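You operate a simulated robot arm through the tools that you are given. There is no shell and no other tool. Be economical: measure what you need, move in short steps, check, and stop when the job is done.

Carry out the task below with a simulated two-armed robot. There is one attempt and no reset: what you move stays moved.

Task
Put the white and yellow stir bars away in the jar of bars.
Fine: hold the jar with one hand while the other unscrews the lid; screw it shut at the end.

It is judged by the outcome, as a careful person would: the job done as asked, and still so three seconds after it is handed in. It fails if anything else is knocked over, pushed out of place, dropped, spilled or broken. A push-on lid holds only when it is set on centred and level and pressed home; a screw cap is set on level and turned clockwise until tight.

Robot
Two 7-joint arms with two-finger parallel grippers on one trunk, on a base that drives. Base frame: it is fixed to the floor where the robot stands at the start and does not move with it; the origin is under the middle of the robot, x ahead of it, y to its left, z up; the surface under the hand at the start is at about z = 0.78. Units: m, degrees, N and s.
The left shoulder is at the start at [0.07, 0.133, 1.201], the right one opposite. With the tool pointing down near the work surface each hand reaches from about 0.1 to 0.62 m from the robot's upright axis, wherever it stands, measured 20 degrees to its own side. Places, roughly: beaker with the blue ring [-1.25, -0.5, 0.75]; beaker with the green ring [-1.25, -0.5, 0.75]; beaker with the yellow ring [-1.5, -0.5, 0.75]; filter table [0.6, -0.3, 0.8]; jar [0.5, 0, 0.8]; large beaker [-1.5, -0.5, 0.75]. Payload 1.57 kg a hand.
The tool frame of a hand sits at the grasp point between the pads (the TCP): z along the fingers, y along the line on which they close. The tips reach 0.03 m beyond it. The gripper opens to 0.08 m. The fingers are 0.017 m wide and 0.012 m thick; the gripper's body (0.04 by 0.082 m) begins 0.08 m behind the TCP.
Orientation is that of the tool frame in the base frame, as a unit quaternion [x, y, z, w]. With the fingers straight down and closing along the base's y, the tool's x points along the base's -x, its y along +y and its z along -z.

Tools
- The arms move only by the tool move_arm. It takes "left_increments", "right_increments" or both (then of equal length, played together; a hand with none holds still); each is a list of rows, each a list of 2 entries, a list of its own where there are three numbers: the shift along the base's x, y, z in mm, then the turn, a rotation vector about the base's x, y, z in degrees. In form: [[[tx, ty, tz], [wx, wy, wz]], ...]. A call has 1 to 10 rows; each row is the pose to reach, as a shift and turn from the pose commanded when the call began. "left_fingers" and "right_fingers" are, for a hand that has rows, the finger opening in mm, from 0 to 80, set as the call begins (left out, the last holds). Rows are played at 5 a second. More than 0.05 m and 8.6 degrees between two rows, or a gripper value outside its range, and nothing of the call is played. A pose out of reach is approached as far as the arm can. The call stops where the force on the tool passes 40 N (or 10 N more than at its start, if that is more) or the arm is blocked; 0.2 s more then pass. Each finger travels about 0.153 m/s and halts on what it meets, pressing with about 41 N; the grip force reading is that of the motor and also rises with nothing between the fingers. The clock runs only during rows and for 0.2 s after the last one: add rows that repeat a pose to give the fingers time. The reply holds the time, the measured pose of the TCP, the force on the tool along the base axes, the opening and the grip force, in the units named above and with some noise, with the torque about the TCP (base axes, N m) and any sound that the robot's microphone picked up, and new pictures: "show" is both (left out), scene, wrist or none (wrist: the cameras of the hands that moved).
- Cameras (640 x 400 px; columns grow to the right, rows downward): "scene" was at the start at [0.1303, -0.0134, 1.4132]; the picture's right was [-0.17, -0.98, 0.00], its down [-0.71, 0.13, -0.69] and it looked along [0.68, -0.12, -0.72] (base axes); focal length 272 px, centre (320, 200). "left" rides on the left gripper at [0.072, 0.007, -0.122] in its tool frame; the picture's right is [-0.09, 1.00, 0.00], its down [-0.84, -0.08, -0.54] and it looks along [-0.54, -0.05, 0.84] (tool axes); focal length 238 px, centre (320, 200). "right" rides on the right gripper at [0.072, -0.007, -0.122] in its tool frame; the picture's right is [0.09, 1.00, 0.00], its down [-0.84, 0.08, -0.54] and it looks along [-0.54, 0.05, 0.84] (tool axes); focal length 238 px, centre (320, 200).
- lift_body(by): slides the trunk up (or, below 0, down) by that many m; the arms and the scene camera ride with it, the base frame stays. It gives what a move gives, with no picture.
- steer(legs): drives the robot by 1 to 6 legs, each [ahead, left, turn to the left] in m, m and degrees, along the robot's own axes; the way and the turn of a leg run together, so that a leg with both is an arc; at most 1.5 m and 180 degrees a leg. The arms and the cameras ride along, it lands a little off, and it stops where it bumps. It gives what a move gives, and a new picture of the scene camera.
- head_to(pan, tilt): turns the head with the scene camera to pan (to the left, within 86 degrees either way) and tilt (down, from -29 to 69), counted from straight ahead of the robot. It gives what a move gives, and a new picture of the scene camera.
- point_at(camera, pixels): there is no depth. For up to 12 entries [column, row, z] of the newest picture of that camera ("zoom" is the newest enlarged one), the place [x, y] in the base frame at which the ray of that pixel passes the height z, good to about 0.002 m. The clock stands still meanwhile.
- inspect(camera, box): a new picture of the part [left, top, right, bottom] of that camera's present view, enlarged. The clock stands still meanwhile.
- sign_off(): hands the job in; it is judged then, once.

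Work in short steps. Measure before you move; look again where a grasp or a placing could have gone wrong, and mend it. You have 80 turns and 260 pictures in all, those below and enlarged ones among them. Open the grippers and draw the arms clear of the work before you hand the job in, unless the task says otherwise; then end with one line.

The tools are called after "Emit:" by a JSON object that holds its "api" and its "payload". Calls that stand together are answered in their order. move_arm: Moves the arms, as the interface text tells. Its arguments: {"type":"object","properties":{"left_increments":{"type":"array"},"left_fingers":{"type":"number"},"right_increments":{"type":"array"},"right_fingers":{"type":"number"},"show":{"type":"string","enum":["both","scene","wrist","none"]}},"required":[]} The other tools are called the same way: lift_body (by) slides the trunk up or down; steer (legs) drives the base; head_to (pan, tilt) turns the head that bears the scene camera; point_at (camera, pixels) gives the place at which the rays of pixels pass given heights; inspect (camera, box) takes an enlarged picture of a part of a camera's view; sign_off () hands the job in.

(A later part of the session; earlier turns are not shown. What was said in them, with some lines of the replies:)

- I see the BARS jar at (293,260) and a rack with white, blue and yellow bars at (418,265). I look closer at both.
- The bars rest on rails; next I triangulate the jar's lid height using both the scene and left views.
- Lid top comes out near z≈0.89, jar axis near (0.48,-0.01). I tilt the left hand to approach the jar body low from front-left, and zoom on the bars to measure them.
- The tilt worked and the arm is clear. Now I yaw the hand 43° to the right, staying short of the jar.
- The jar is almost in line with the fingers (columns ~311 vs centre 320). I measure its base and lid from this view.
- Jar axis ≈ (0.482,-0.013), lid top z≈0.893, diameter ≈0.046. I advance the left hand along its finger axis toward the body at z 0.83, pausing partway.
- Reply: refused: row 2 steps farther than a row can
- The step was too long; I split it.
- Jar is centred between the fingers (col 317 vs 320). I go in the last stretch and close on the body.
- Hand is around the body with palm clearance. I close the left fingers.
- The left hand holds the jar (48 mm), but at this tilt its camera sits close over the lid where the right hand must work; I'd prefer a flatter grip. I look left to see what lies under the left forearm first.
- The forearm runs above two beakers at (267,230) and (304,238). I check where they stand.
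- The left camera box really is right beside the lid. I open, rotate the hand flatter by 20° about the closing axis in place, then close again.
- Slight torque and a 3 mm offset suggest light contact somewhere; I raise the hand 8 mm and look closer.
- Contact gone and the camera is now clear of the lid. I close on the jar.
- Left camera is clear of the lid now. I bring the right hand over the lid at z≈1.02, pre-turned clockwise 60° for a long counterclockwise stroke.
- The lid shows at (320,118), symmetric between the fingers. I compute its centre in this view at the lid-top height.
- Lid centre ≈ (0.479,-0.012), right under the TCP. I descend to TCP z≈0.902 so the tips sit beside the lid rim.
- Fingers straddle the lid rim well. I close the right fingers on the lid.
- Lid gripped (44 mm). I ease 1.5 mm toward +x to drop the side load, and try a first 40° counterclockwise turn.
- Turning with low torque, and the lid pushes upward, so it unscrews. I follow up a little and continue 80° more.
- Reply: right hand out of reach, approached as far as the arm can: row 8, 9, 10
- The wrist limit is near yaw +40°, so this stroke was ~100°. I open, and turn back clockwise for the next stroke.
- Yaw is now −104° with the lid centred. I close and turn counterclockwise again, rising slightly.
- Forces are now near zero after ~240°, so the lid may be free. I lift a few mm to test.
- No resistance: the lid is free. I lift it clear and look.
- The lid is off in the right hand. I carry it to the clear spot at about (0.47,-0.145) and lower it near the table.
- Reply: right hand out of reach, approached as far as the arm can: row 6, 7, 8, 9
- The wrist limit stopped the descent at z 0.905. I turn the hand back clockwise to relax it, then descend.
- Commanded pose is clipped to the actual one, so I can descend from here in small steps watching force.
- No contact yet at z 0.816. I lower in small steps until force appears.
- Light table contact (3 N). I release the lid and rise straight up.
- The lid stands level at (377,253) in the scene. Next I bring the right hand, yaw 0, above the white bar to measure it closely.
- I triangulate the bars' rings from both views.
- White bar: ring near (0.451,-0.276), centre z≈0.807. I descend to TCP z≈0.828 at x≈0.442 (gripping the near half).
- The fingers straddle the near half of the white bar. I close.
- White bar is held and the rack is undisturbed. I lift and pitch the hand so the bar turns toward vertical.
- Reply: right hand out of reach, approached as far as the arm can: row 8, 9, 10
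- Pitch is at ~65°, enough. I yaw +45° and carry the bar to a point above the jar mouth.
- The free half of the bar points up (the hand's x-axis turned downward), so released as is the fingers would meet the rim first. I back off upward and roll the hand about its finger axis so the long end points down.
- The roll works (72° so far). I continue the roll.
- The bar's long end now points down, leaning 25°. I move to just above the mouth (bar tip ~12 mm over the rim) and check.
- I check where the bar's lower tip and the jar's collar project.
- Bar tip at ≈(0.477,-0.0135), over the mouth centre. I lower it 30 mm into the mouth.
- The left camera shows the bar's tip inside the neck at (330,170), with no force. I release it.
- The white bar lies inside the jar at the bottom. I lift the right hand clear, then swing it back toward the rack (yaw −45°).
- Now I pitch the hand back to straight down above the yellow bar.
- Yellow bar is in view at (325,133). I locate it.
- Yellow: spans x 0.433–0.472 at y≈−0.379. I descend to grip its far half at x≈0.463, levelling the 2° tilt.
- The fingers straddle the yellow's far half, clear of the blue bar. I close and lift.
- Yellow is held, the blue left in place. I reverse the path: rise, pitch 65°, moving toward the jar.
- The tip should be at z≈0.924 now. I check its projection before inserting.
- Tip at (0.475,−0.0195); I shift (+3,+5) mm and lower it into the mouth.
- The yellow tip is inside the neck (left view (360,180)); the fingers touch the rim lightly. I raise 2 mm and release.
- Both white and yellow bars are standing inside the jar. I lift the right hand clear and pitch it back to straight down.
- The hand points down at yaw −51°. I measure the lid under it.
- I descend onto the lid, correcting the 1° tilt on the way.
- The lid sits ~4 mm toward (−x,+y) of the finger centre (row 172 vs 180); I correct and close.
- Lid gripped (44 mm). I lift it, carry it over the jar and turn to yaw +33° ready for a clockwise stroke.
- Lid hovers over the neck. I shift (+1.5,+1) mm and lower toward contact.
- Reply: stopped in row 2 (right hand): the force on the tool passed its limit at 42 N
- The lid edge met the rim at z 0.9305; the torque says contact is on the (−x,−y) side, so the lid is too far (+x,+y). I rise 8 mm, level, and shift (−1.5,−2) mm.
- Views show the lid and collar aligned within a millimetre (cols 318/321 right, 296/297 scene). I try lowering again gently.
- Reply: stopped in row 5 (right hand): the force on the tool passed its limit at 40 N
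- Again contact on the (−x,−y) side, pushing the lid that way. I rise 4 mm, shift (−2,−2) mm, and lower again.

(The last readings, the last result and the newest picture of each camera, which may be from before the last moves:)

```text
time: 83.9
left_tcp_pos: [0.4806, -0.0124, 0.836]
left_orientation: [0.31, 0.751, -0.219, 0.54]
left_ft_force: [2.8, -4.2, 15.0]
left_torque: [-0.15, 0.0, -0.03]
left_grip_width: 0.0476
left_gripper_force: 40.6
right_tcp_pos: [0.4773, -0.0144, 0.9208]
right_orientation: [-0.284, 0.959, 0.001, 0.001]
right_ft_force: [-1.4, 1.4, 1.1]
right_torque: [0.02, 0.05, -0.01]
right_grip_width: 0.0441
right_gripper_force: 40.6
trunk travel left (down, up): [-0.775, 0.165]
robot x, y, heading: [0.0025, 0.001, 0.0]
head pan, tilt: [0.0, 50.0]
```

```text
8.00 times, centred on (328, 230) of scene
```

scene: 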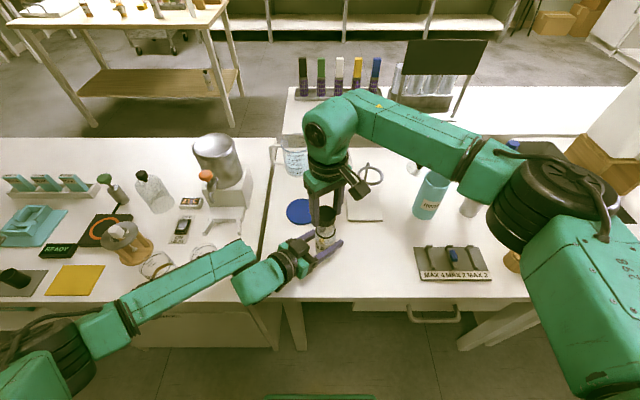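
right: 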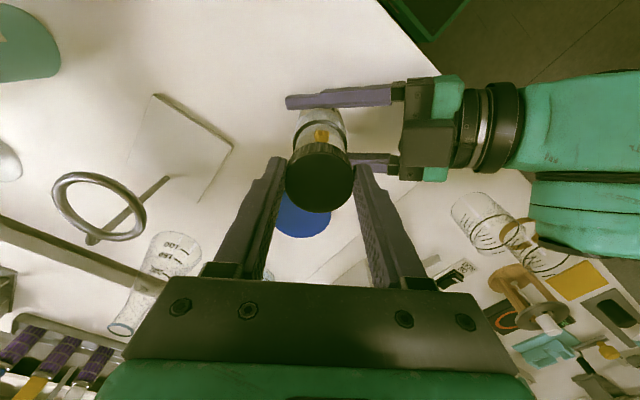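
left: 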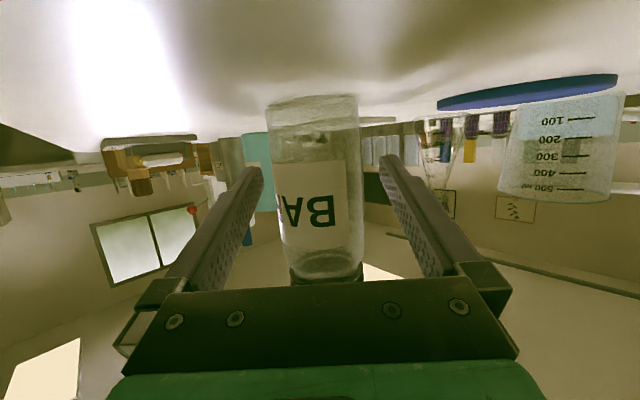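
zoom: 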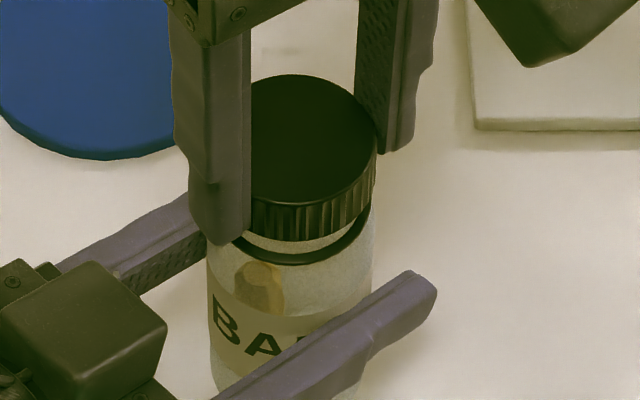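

The lid slipped over the neck (z 0.921, low force). The left hand shows 15 N of stress, so I briefly open it to let the jar stand flat, then re-close.

Emit:
{"api": "move_arm", "payload": {"left_increments": [[[0, 0, 0], [0, 0, 0]], [[0, 0, 0], [0, 0, 0]]], "left_fingers": 58, "show": "none"}}

Emit:
{"api": "inspect", "payload": {"camera": "scene", "box": [300, 205, 356, 255]}}

Emit:
{"api": "inspect", "payload": {"camera": "left", "box": [200, 80, 440, 300]}}

```text
time: 84.5
left_tcp_pos: [0.4824, -0.009, 0.833]
left_orientation: [0.31, 0.753, -0.219, 0.538]
left_ft_force: [0.0, 0.1, 0.0]
left_torque: [-0.02, -0.03, 0.0]
left_grip_width: 0.0579
left_gripper_force: 0.0
right_tcp_pos: [0.4782, -0.0147, 0.9218]
right_orientation: [-0.284, 0.959, 0.0, 0.0]
right_ft_force: [0.2, 0.3, 0.3]
right_torque: [0.01, 0.0, -0.02]
right_grip_width: 0.0439
right_gripper_force: 40.9
trunk travel left (down, up): [-0.775, 0.165]
robot x, y, heading: [-0.002, 0.0005, -0.3]
head pan, tilt: [0.0, 50.0]
```

```text
8.00 times, centred on (328, 230) of scene
```

zoom: 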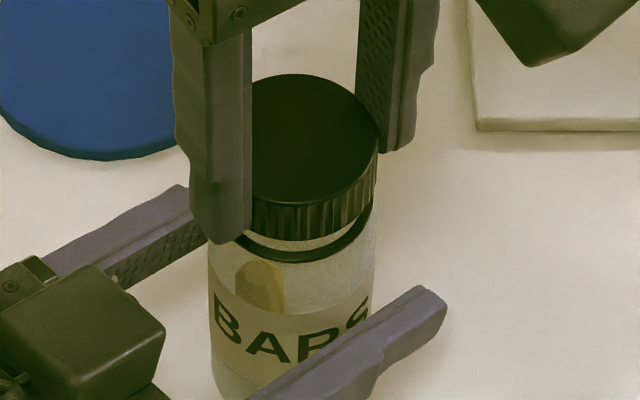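

```text
1.82 times, centred on (320, 190) of left
```

zoom: 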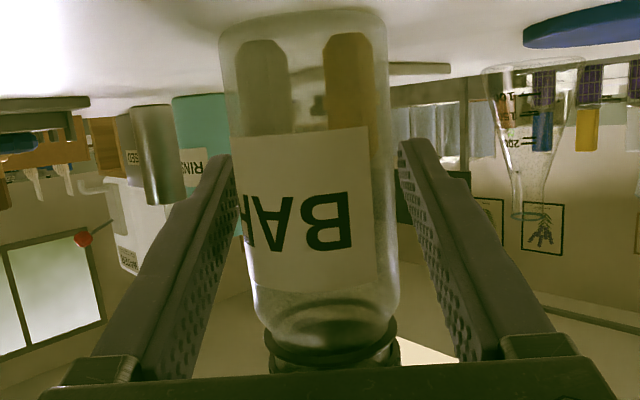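

Jar stands level; the left hand had drifted (+2,+4,−3) mm. I move it back to centre and re-close.

Emit:
{"api": "move_arm", "payload": {"left_increments": [[[-2, -4, 4], [0, 0, 0]], [[-2, -4, 4], [0, 0, 0]]], "show": "none"}}

Emit:
{"api": "move_arm", "payload": {"left_increments": [[[0, 0, 0], [0, 0, 0]], [[0, 0, 0], [0, 0, 0]], [[0, 0, 0], [0, 0, 0]]], "left_fingers": 25, "show": "wrist"}}

```text
time: 85.1
left_tcp_pos: [0.4807, -0.0148, 0.8384]
left_orientation: [0.309, 0.752, -0.22, 0.539]
left_ft_force: [-0.6, 0.7, 1.1]
left_torque: [0.0, -0.01, 0.03]
left_grip_width: 0.0581
left_gripper_force: 0.1
right_tcp_pos: [0.4796, -0.0127, 0.9221]
right_orientation: [-0.284, 0.959, 0.001, 0.0]
right_ft_force: [-0.2, 0.2, -0.7]
right_torque: [-0.01, -0.02, 0.01]
right_grip_width: 0.0441
right_gripper_force: 41.1
trunk travel left (down, up): [-0.775, 0.165]
robot x, y, heading: [-0.0013, 0.0016, -0.2]
head pan, tilt: [0.0, 50.0]
```

```text
time: 85.9
left_tcp_pos: [0.4822, -0.0142, 0.8383]
left_orientation: [0.309, 0.752, -0.22, 0.538]
left_ft_force: [2.9, 1.4, -1.5]
left_torque: [-0.12, 0.11, -0.01]
left_grip_width: 0.0478
left_gripper_force: 41.4
right_tcp_pos: [0.4793, -0.014, 0.9203]
right_orientation: [-0.284, 0.959, 0.001, 0.0]
right_ft_force: [-2.5, -2.5, 0.2]
right_torque: [-0.03, 0.08, 0.0]
right_grip_width: 0.044
right_gripper_force: 41.2
trunk travel left (down, up): [-0.775, 0.165]
robot x, y, heading: [0.001, -0.0043, -0.1]
head pan, tilt: [0.0, 50.0]
```

left: 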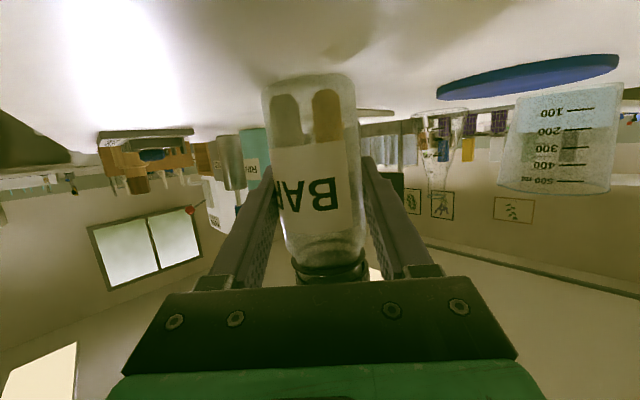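

Everything is centred with small forces. I lower the lid until it seats on the threads.

Emit:
{"api": "move_arm", "payload": {"right_increments": [[[0, 0, -2], [0, 0, 0]], [[0, 0, -4], [0, 0, 0]], [[0, 0, -6], [0, 0, 0]], [[0, 0, -7.5], [0, 0, 0]], [[0, 0, -7.5], [0, 0, 0]]], "show": "none"}}

Emit:
{"api": "inspect", "payload": {"camera": "scene", "box": [300, 205, 356, 255]}}

```text
time: 86.9
left_tcp_pos: [0.4814, -0.013, 0.8372]
left_orientation: [0.309, 0.754, -0.217, 0.538]
left_ft_force: [1.3, 0.8, 0.2]
left_torque: [-0.36, 0.06, -0.07]
left_grip_width: 0.0478
left_gripper_force: 41.3
right_tcp_pos: [0.4771, -0.0133, 0.918]
right_orientation: [-0.284, 0.959, 0.003, 0.001]
right_ft_force: [-3.7, -3.9, 10.4]
right_torque: [-0.02, 0.04, -0.04]
right_grip_width: 0.0439
right_gripper_force: 40.8
trunk travel left (down, up): [-0.775, 0.165]
robot x, y, heading: [-0.001, -0.0052, 0.1]
head pan, tilt: [0.0, 50.0]
stopped in row 4 (right hand): the force on the tool passed its limit at 43 N (the readings are from after the stop); the commanded pose is now the measured one
```

```text
8.00 times, centred on (328, 230) of scene
```

zoom: 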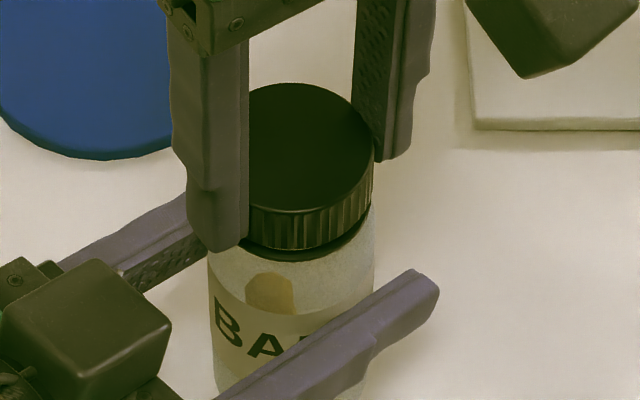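

Seated on the threads at z≈0.918 with a slim gap above the collar. I turn clockwise, following down gently.

Emit:
{"api": "move_arm", "payload": {"right_increments": [[[-0.8, -0.8, 0], [0, 0, -8]], [[-0.8, -0.8, -0.1], [0, 0, -16]], [[-0.8, -0.8, -0.2], [0, 0, -24]], [[-0.8, -0.8, -0.3], [0, 0, -32]], [[-0.8, -0.8, -0.4], [0, 0, -40]], [[-0.8, -0.8, -0.5], [0, 0, -48]], [[-0.8, -0.8, -0.6], [0, 0, -56]], [[-0.8, -0.8, -0.7], [0, 0, -64]], [[-0.8, -0.8, -0.8], [0, 0, -72]], [[-0.8, -0.8, -0.9], [0, 0, -80]]], "show": "wrist"}}

Emit:
{"api": "inspect", "payload": {"camera": "scene", "box": [300, 205, 356, 255]}}

```text
time: 89.1
left_tcp_pos: [0.4802, -0.014, 0.838]
left_orientation: [0.311, 0.753, -0.219, 0.537]
left_ft_force: [-2.7, -28.9, -3.2]
left_torque: [1.04, -0.21, -0.02]
left_grip_width: 0.0474
left_gripper_force: 41.0
right_tcp_pos: [0.4771, -0.0122, 0.9177]
right_orientation: [0.4, 0.916, 0.006, 0.002]
right_ft_force: [1.9, 27.4, 12.0]
right_torque: [0.88, -0.1, 0.08]
right_grip_width: 0.044
right_gripper_force: 40.7
trunk travel left (down, up): [-0.775, 0.165]
robot x, y, heading: [0.0013, 0.0009, -0.1]
head pan, tilt: [0.0, 50.0]
```

right: 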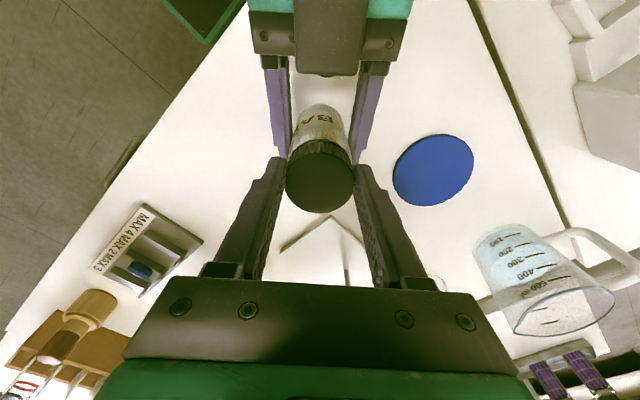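

```text
8.00 times, centred on (328, 230) of scene
```

zoom: 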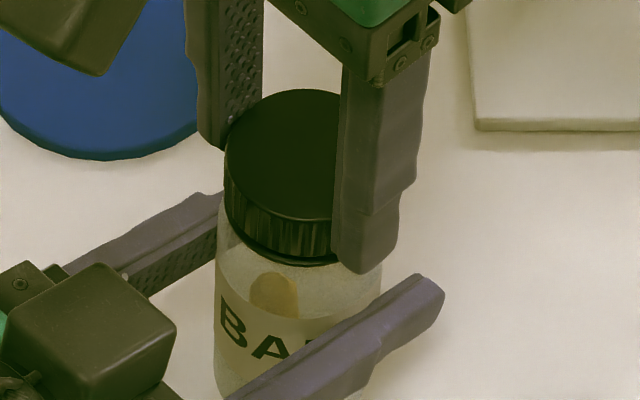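

A 27 N side force built up, so the lid is slightly off-centre in the grip. I open to let it relax and check the centring.

Emit:
{"api": "move_arm", "payload": {"right_increments": [[[0, 0, 0], [0, 0, 0]], [[0, 0, 0], [0, 0, 0]]], "right_fingers": 62, "show": "wrist"}}

Emit:
{"api": "inspect", "payload": {"camera": "right", "box": [260, 90, 380, 220]}}

Emit:
{"api": "inspect", "payload": {"camera": "scene", "box": [300, 205, 356, 255]}}

```text
time: 89.7
left_tcp_pos: [0.4829, -0.0097, 0.8378]
left_orientation: [0.309, 0.754, -0.215, 0.539]
left_ft_force: [1.2, 3.8, 7.8]
left_torque: [0.06, -0.13, -0.01]
left_grip_width: 0.0475
left_gripper_force: 40.7
right_tcp_pos: [0.4765, -0.0152, 0.9147]
right_orientation: [0.4, 0.917, -0.001, 0.002]
right_ft_force: [-0.7, 0.5, -0.8]
right_torque: [-0.01, 0.02, 0.0]
right_grip_width: 0.0619
right_gripper_force: 0.0
trunk travel left (down, up): [-0.775, 0.165]
robot x, y, heading: [0.0009, -0.0029, -0.0]
head pan, tilt: [0.0, 50.0]
```

right: 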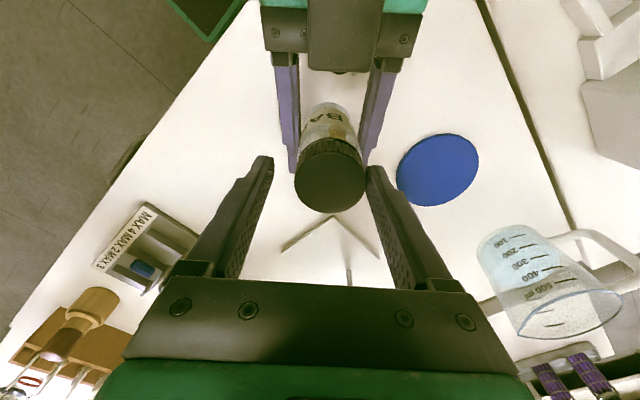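

```text
3.08 times, centred on (320, 155) of right
```

zoom: 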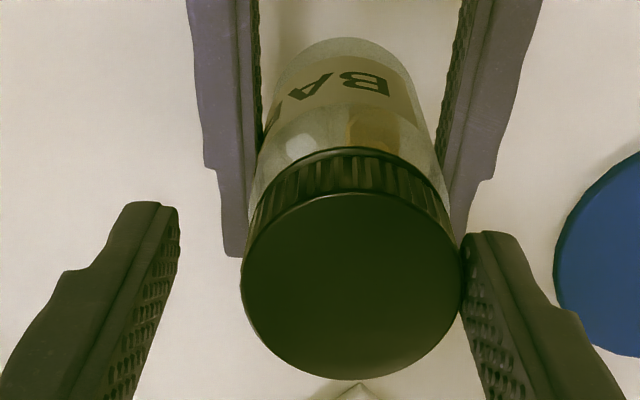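

```text
8.00 times, centred on (328, 230) of scene
```

zoom: 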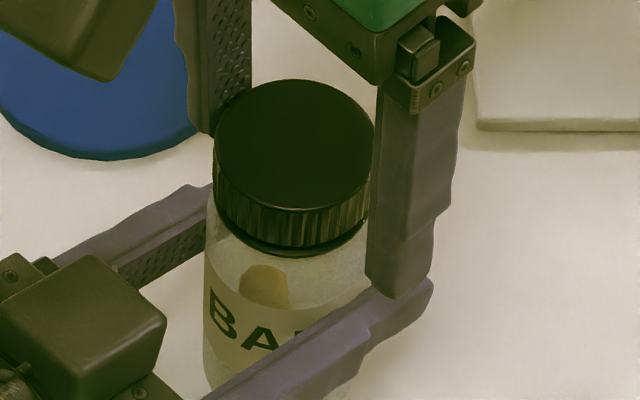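

The lid now sits ~6 mm to the (+x,+y) side: the left hand's hold has sprung. I open the left so the jar stands free and measure.

Emit:
{"api": "move_arm", "payload": {"left_increments": [[[0, 0, 0], [0, 0, 0]], [[0, 0, 0], [0, 0, 0]]], "left_fingers": 60, "show": "wrist"}}

Emit:
{"api": "inspect", "payload": {"camera": "right", "box": [260, 90, 380, 220]}}

Emit:
{"api": "inspect", "payload": {"camera": "scene", "box": [290, 200, 370, 260]}}

```text
time: 90.3
left_tcp_pos: [0.4818, -0.0129, 0.8374]
left_orientation: [0.309, 0.754, -0.217, 0.537]
left_ft_force: [-0.1, -0.6, -0.1]
left_torque: [0.02, -0.02, 0.0]
left_grip_width: 0.06
left_gripper_force: 0.1
right_tcp_pos: [0.4782, -0.015, 0.9153]
right_orientation: [0.4, 0.917, 0.002, 0.001]
right_ft_force: [0.4, -0.8, -0.6]
right_torque: [-0.01, 0.01, -0.01]
right_grip_width: 0.0621
right_gripper_force: 0.1
trunk travel left (down, up): [-0.775, 0.165]
robot x, y, heading: [0.0014, 0.0029, -0.1]
head pan, tilt: [0.0, 50.0]
```

left: 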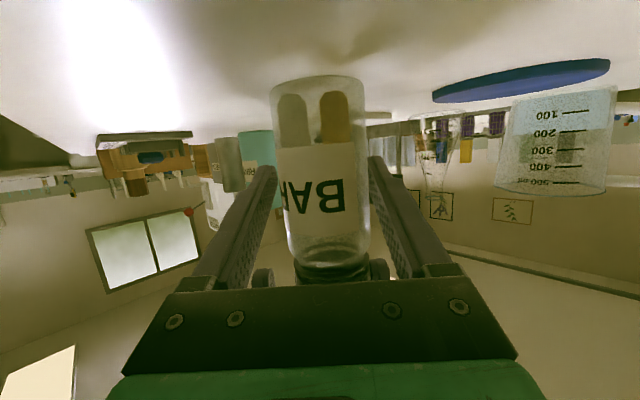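

```text
3.08 times, centred on (320, 155) of right
```

zoom: 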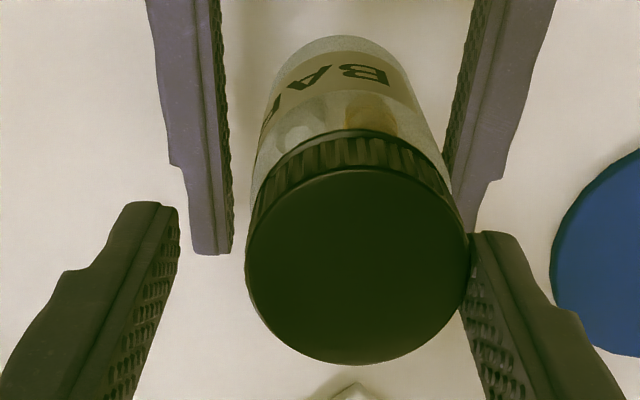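

```text
6.67 times, centred on (330, 230) of scene
```

zoom: 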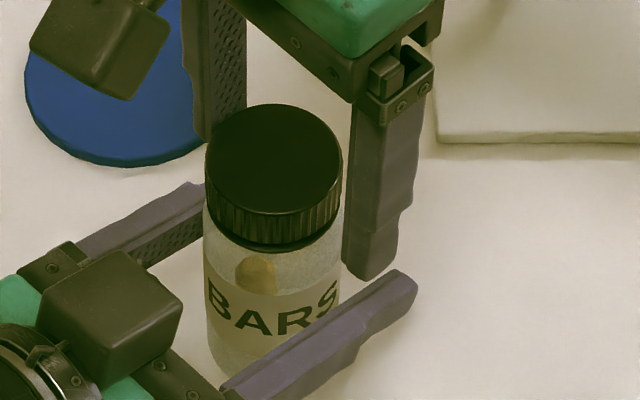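

I compute the lid's true centre now that the jar stands free.

Emit:
{"api": "point_at", "payload": {"camera": "right", "pixels": [[332.3, 177, 0.895], [332.3, 177, 0.9], [320, 191, 0.895]]}}

Emit:
{"api": "point_at", "payload": {"camera": "left", "pixels": [[319, 180, 0.83], [320, 200, 0.84]]}}

```text
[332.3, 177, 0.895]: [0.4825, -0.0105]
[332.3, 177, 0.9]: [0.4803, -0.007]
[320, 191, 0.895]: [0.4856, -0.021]
```

```text
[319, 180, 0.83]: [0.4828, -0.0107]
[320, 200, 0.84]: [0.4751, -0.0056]
```

Lid centre ≈ (0.482,−0.010); the right hand needs (+5,+5) mm, the left is already centred. I shift the right, and close the left.

Emit:
{"api": "move_arm", "payload": {"right_increments": [[[5, 5, 0], [0, 0, 0]], [[5, 5, 0], [0, 0, 0]], [[5, 5, 0], [0, 0, 0]], [[5, 5, 0], [0, 0, 0]]], "left_increments": [[[0, 0, 0], [0, 0, 0]], [[0, 0, 0], [0, 0, 0]], [[0, 0, 0], [0, 0, 0]], [[0, 0, 0], [0, 0, 0]]], "left_fingers": 25, "show": "wrist"}}

Emit:
{"api": "inspect", "payload": {"camera": "right", "box": [260, 90, 380, 220]}}

```text
time: 91.3
left_tcp_pos: [0.4814, -0.0121, 0.8375]
left_orientation: [0.309, 0.754, -0.218, 0.537]
left_ft_force: [-0.2, 1.2, -0.1]
left_torque: [0.01, -0.01, 0.0]
left_grip_width: 0.0476
left_gripper_force: 41.0
right_tcp_pos: [0.4829, -0.0096, 0.9142]
right_orientation: [0.399, 0.917, 0.002, 0.002]
right_ft_force: [0.4, 0.4, 0.3]
right_torque: [-0.01, 0.02, 0.0]
right_grip_width: 0.0618
right_gripper_force: 0.1
trunk travel left (down, up): [-0.775, 0.165]
robot x, y, heading: [0.0029, -0.004, -0.0]
head pan, tilt: [0.0, 50.0]
```

right: 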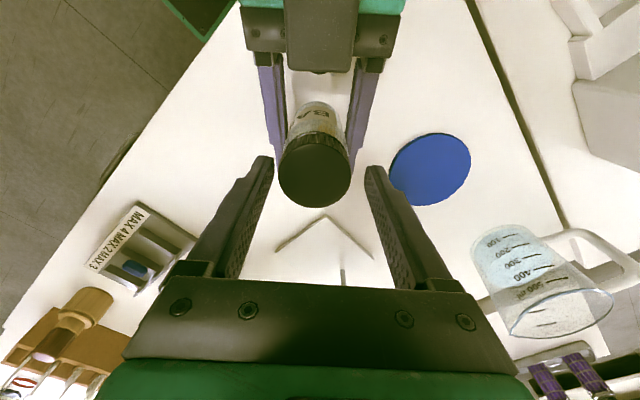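
left: 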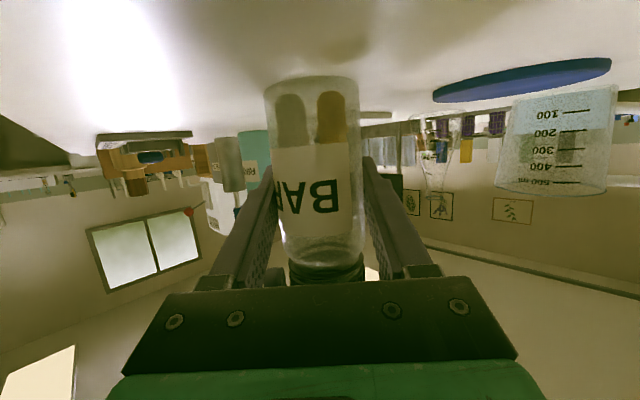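

```text
3.08 times, centred on (320, 155) of right
```

zoom: 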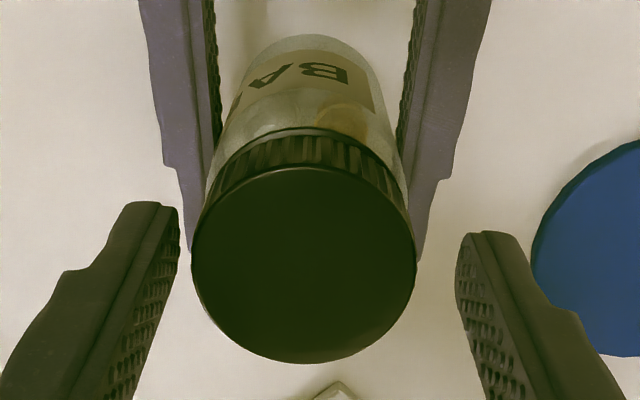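

Slightly overshot (−5 px); I shift (−3,−1), lower 4 mm for a fuller grip, then close on the lid.

Emit:
{"api": "move_arm", "payload": {"right_increments": [[[-3, -1, -4], [0, 0, 0]], [[-3, -1, -4], [0, 0, 0]]], "show": "none"}}

Emit:
{"api": "move_arm", "payload": {"right_increments": [[[0, 0, 0], [0, 0, 0]], [[0, 0, 0], [0, 0, 0]], [[0, 0, 0], [0, 0, 0]]], "right_fingers": 25, "show": "wrist"}}

```text
time: 91.9
left_tcp_pos: [0.481, -0.0125, 0.8377]
left_orientation: [0.309, 0.755, -0.217, 0.536]
left_ft_force: [0.1, -0.1, -0.2]
left_torque: [-0.02, 0.0, 0.01]
left_grip_width: 0.0474
left_gripper_force: 41.5
right_tcp_pos: [0.48, -0.0099, 0.911]
right_orientation: [0.4, 0.917, 0.002, 0.003]
right_ft_force: [0.3, 0.4, -1.0]
right_torque: [0.03, 0.0, 0.0]
right_grip_width: 0.0621
right_gripper_force: 0.0
trunk travel left (down, up): [-0.775, 0.165]
robot x, y, heading: [-0.0002, 0.0008, -0.3]
head pan, tilt: [0.0, 50.0]
```

```text
time: 92.7
left_tcp_pos: [0.4808, -0.0114, 0.8373]
left_orientation: [0.31, 0.754, -0.217, 0.537]
left_ft_force: [0.7, -0.5, 0.0]
left_torque: [-0.04, 0.01, 0.02]
left_grip_width: 0.0475
left_gripper_force: 40.6
right_tcp_pos: [0.4803, -0.0108, 0.9108]
right_orientation: [0.399, 0.917, 0.002, 0.002]
right_ft_force: [-0.4, 0.0, -0.6]
right_torque: [0.02, -0.01, 0.0]
right_grip_width: 0.0444
right_gripper_force: 40.9
trunk travel left (down, up): [-0.775, 0.165]
robot x, y, heading: [0.0018, -0.0, -0.4]
head pan, tilt: [0.0, 50.0]
```

right: 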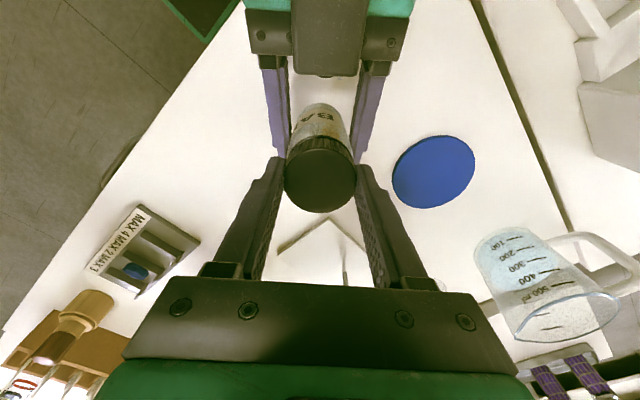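

Both hands show near-zero force with the lid gripped. I turn clockwise 80°, following down slightly.

Emit:
{"api": "move_arm", "payload": {"right_increments": [[[0, 0, -0.5], [0, 0, -8]], [[0, 0, -0.6], [0, 0, -16]], [[0, 0, -0.7], [0, 0, -24]], [[0, 0, -0.8], [0, 0, -32]], [[0, 0, -0.9], [0, 0, -40]], [[0, 0, -1], [0, 0, -48]], [[0, 0, -1.1], [0, 0, -56]], [[0, 0, -1.2], [0, 0, -64]], [[0, 0, -1.3], [0, 0, -72]], [[0, 0, -1.4], [0, 0, -80]]], "show": "wrist"}}

Emit:
{"api": "inspect", "payload": {"camera": "scene", "box": [300, 205, 356, 255]}}

```text
time: 94.9
left_tcp_pos: [0.4815, -0.012, 0.8367]
left_orientation: [0.31, 0.754, -0.217, 0.537]
left_ft_force: [8.6, -0.1, -2.3]
left_torque: [-0.05, 0.42, -0.04]
left_grip_width: 0.0473
left_gripper_force: 40.7
right_tcp_pos: [0.4796, -0.0102, 0.9095]
right_orientation: [0.896, 0.444, 0.0, 0.002]
right_ft_force: [-8.8, 0.8, 5.4]
right_torque: [0.09, 0.2, 0.03]
right_grip_width: 0.0445
right_gripper_force: 41.2
trunk travel left (down, up): [-0.775, 0.165]
robot x, y, heading: [-0.0011, -0.0022, -0.2]
head pan, tilt: [0.0, 50.0]
```

right: 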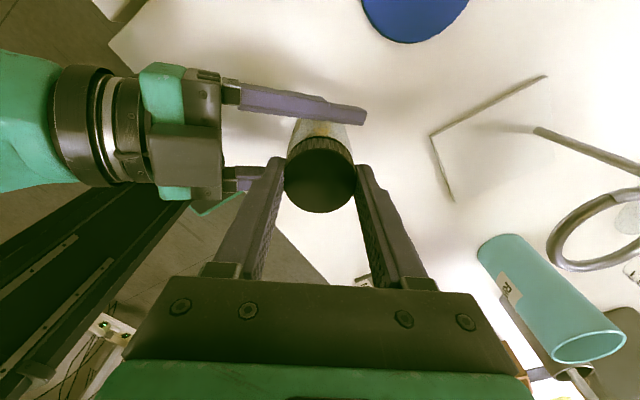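

```text
8.00 times, centred on (328, 230) of scene
```

zoom: 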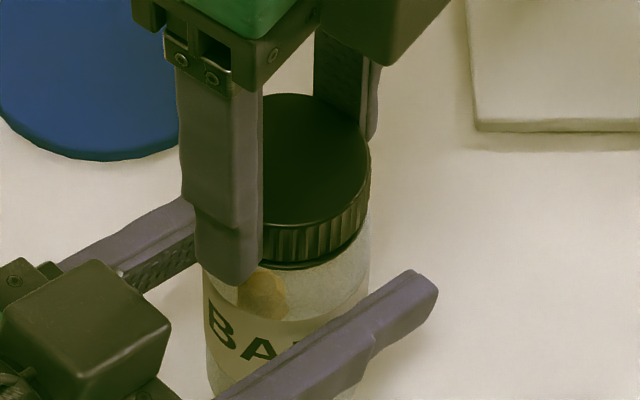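

Lid is drawing down, forces modest. I continue clockwise, relieving −0.8 mm in x.

Emit:
{"api": "move_arm", "payload": {"right_increments": [[[-0.8, 0, -0.1], [0, 0, -8]], [[-0.8, 0, -0.2], [0, 0, -16]], [[-0.8, 0, -0.3], [0, 0, -24]], [[-0.8, 0, -0.4], [0, 0, -32]], [[-0.8, 0, -0.5], [0, 0, -40]], [[-0.8, 0, -0.6], [0, 0, -48]], [[-0.8, 0, -0.7], [0, 0, -56]], [[-0.8, 0, -0.8], [0, 0, -64]], [[-0.8, 0, -0.9], [0, 0, -72]], [[-0.8, 0, -1], [0, 0, -80]]], "show": "wrist"}}

Emit:
{"api": "inspect", "payload": {"camera": "scene", "box": [300, 205, 356, 255]}}

```text
time: 97.1
left_tcp_pos: [0.482, -0.012, 0.8374]
left_orientation: [0.309, 0.754, -0.217, 0.537]
left_ft_force: [0.0, -2.2, -1.4]
left_torque: [0.03, -0.03, -0.86]
left_grip_width: 0.0485
left_gripper_force: 41.0
right_tcp_pos: [0.4799, -0.0106, 0.909]
right_orientation: [0.972, -0.234, -0.002, 0.001]
right_ft_force: [0.4, 2.4, 1.2]
right_torque: [0.13, 0.0, 0.82]
right_grip_width: 0.0443
right_gripper_force: 41.3
trunk travel left (down, up): [-0.775, 0.165]
robot x, y, heading: [-0.0004, 0.0006, -0.4]
head pan, tilt: [0.0, 50.0]
```

right: 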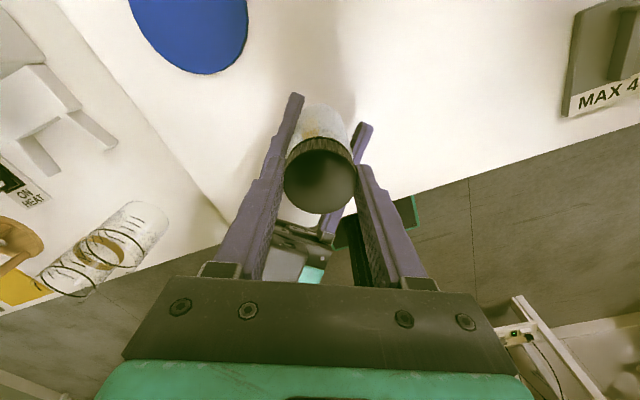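

```text
8.00 times, centred on (328, 230) of scene
```

zoom: 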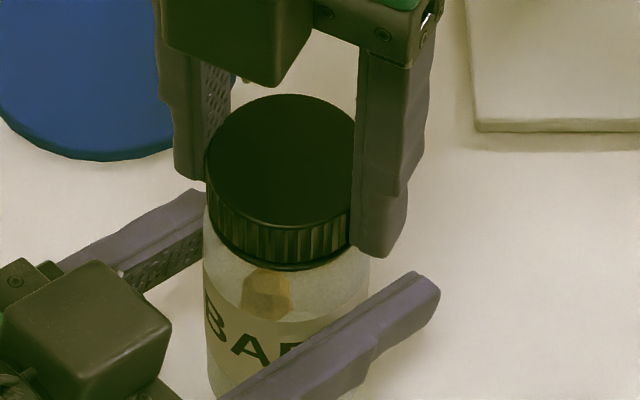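

Torque jumped to 0.82 N·m: the lid is coming up tight. I add a final small clockwise nudge to confirm it saturates.

Emit:
{"api": "move_arm", "payload": {"right_increments": [[[0, 0, 0], [0, 0, -5]], [[0, 0, 0], [0, 0, -10]], [[0, 0, 0], [0, 0, -10]]], "show": "none"}}

Emit:
{"api": "inspect", "payload": {"camera": "scene", "box": [300, 205, 356, 255]}}

```text
time: 97.9
left_tcp_pos: [0.4814, -0.011, 0.8371]
left_orientation: [0.309, 0.754, -0.217, 0.537]
left_ft_force: [-1.2, -2.4, -0.1]
left_torque: [-0.05, -0.06, -1.25]
left_grip_width: 0.0485
left_gripper_force: 40.7
right_tcp_pos: [0.4796, -0.0101, 0.9085]
right_orientation: [0.948, -0.318, -0.002, 0.003]
right_ft_force: [1.4, 1.8, 1.0]
right_torque: [0.11, -0.02, 1.2]
right_grip_width: 0.0444
right_gripper_force: 41.0
trunk travel left (down, up): [-0.775, 0.165]
robot x, y, heading: [-0.0012, -0.0014, -0.0]
head pan, tilt: [0.0, 50.0]
```

```text
8.00 times, centred on (328, 230) of scene
```

zoom: 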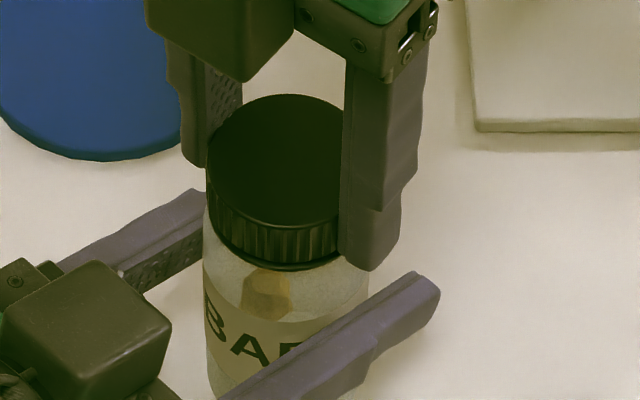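

Torque 1.2 N·m with the lid flush on the collar: it is tight. I open the right hand and raise it clear.

Emit:
{"api": "move_arm", "payload": {"right_increments": [[[0, 0, 0], [0, 0, 4]], [[0, 0, 0], [0, 0, 4]], [[0, 0, 0], [0, 0, 4]], [[0, 0, 40], [0, 0, 4]], [[0, 0, 85], [0, 0, 4]], [[0, 0, 130], [0, 0, 4]], [[0, -40, 160], [0, 0, 4]], [[0, -80, 170], [0, 0, 4]], [[-10, -120, 170], [0, 0, 4]], [[-20, -160, 170], [0, 0, 4]]], "right_fingers": 64, "show": "scene"}}

Emit:
{"api": "inspect", "payload": {"camera": "scene", "box": [290, 200, 370, 260]}}

```text
time: 100.1
left_tcp_pos: [0.4815, -0.0138, 0.837]
left_orientation: [0.31, 0.755, -0.216, 0.537]
left_ft_force: [0.3, -0.1, 0.5]
left_torque: [-0.02, 0.01, 0.0]
left_grip_width: 0.0486
left_gripper_force: 41.1
right_tcp_pos: [0.4586, -0.1756, 1.0793]
right_orientation: [0.959, -0.285, -0.002, 0.002]
right_ft_force: [-1.1, 0.2, -0.1]
right_torque: [0.03, -0.04, 0.02]
right_grip_width: 0.0644
right_gripper_force: 0.0
trunk travel left (down, up): [-0.775, 0.165]
robot x, y, heading: [0.0001, -0.0008, -0.2]
head pan, tilt: [0.0, 50.0]
```

scene: 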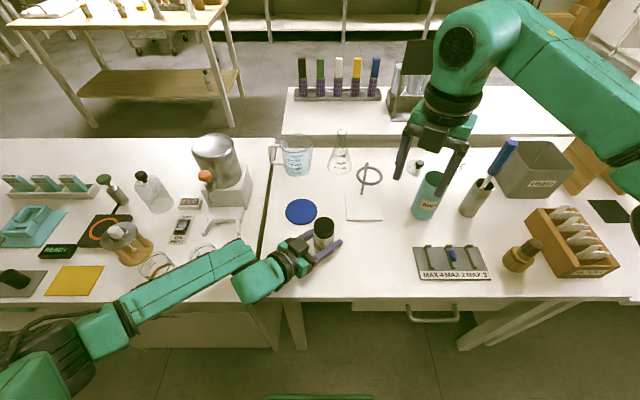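

```text
6.67 times, centred on (330, 230) of scene
```

zoom: 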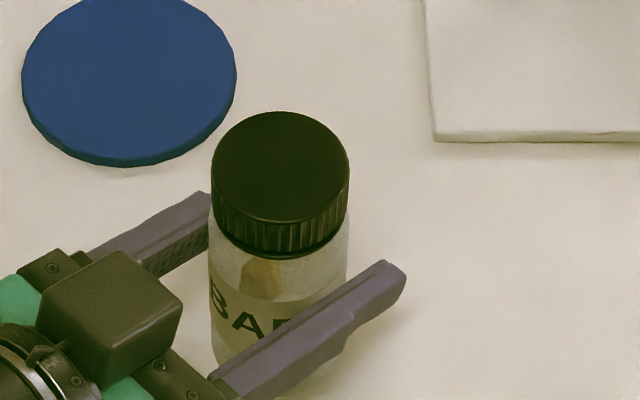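

The lid is level and flush. I open the left hand and withdraw it backwards along its fingers.

Emit:
{"api": "move_arm", "payload": {"left_increments": [[[0, 0, 0], [0, 0, 0]], [[0, 0, 0], [0, 0, 0]], [[0, 0, 0], [0, 0, 0]], [[-17, 16.5, 8.5], [0, 0, 0]], [[-34, 33, 17], [0, 0, 0]], [[-54, 53, 27], [0, 0, 0]], [[-74, 72, 37], [0, 0, 0]], [[-88, 86, 60], [0, 0, 0]], [[-88, 86, 100], [0, 0, 0]], [[-88, 86, 140], [0, 0, 0]]], "left_fingers": 80, "show": "both"}}

Emit:
{"api": "inspect", "payload": {"camera": "scene", "box": [290, 200, 370, 260]}}

Emit:
{"api": "inspect", "payload": {"camera": "left", "box": [230, 40, 390, 180]}}

```text
time: 102.3
left_tcp_pos: [0.3962, 0.0724, 0.9776]
left_orientation: [0.309, 0.754, -0.217, 0.538]
left_ft_force: [0.4, 0.4, -0.7]
left_torque: [0.01, 0.01, 0.03]
left_grip_width: 0.0801
left_gripper_force: 0.0
right_tcp_pos: [0.4597, -0.1746, 1.0792]
right_orientation: [0.958, -0.285, -0.002, 0.002]
right_ft_force: [-0.2, 0.7, 0.6]
right_torque: [0.0, 0.0, 0.06]
right_grip_width: 0.0643
right_gripper_force: 0.0
trunk travel left (down, up): [-0.775, 0.165]
robot x, y, heading: [-0.0016, 0.0026, -0.3]
head pan, tilt: [0.0, 50.0]
```

scene: 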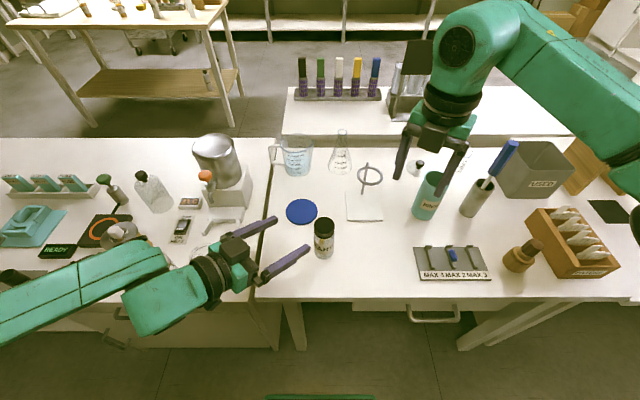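
left: 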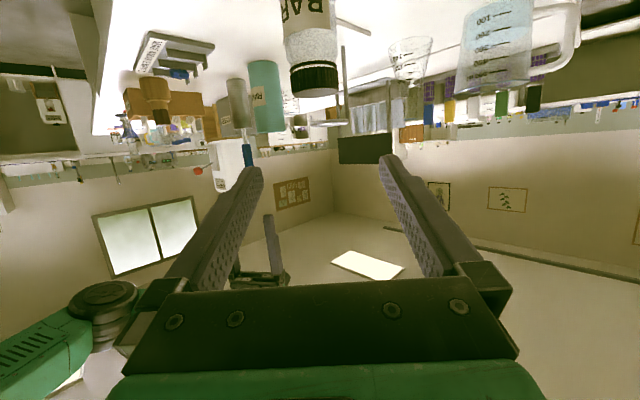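

```text
6.67 times, centred on (330, 230) of scene
```

zoom: 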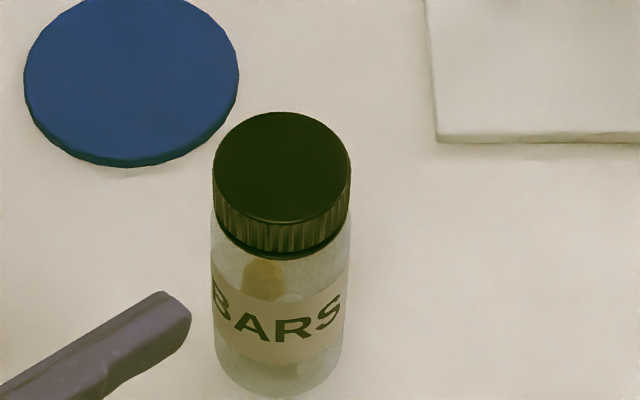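

```text
2.86 times, centred on (310, 110) of left
```

zoom: 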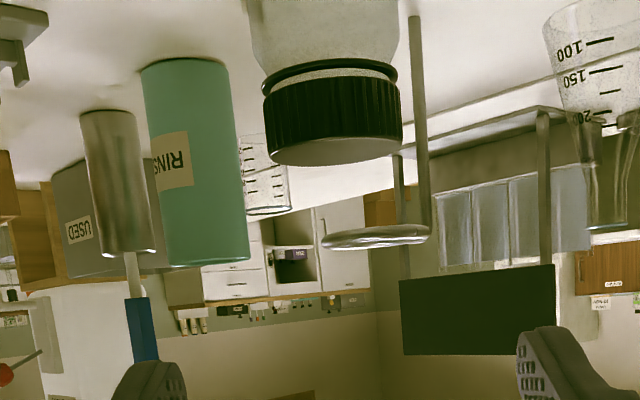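

The jar stands alone, closed. To confirm the lid is fully home I bring the left camera to the same viewpoint as before opening and compare the lid–collar gap.

Emit:
{"api": "move_arm", "payload": {"left_increments": [[[0, 4, -8], [5, 5, 0]], [[0, 8, -16], [10, 10, 0]], [[0, 11, -26], [14.5, 14.5, 0]], [[0, 11, -26], [14.5, 14.5, 0]]], "show": "none"}}

Emit:
{"api": "inspect", "payload": {"camera": "left", "box": [230, 40, 390, 180]}}

```text
time: 103.3
left_tcp_pos: [0.3959, 0.0864, 0.9512]
left_orientation: [0.345, 0.837, -0.157, 0.394]
left_ft_force: [-0.3, -0.3, 0.3]
left_torque: [0.01, 0.01, -0.02]
left_grip_width: 0.0799
left_gripper_force: 0.0
right_tcp_pos: [0.4588, -0.172, 1.0797]
right_orientation: [0.959, -0.284, -0.001, 0.003]
right_ft_force: [0.3, -0.4, -0.5]
right_torque: [0.0, 0.02, -0.01]
right_grip_width: 0.0638
right_gripper_force: 0.1
trunk travel left (down, up): [-0.775, 0.165]
robot x, y, heading: [0.0003, -0.0001, -0.0]
head pan, tilt: [0.0, 50.0]
```

```text
2.86 times, centred on (310, 110) of left
5 turns are left
```

zoom: 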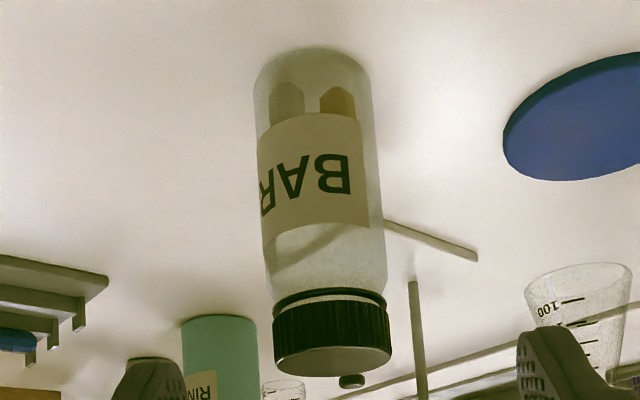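

The jar's base-to-lid length in this view (47→375) matches the original (38→368), so the lid is fully home. Both bars are inside, the grippers are open and clear, and I hand it in.

Emit:
{"api": "sign_off", "payload": {}}

```text
The job is handed in.
```

The white and yellow stir bars are in the BARS jar. The lid is screwed shut and tight, the blue bar is still on its rack, and both hands are open and clear.
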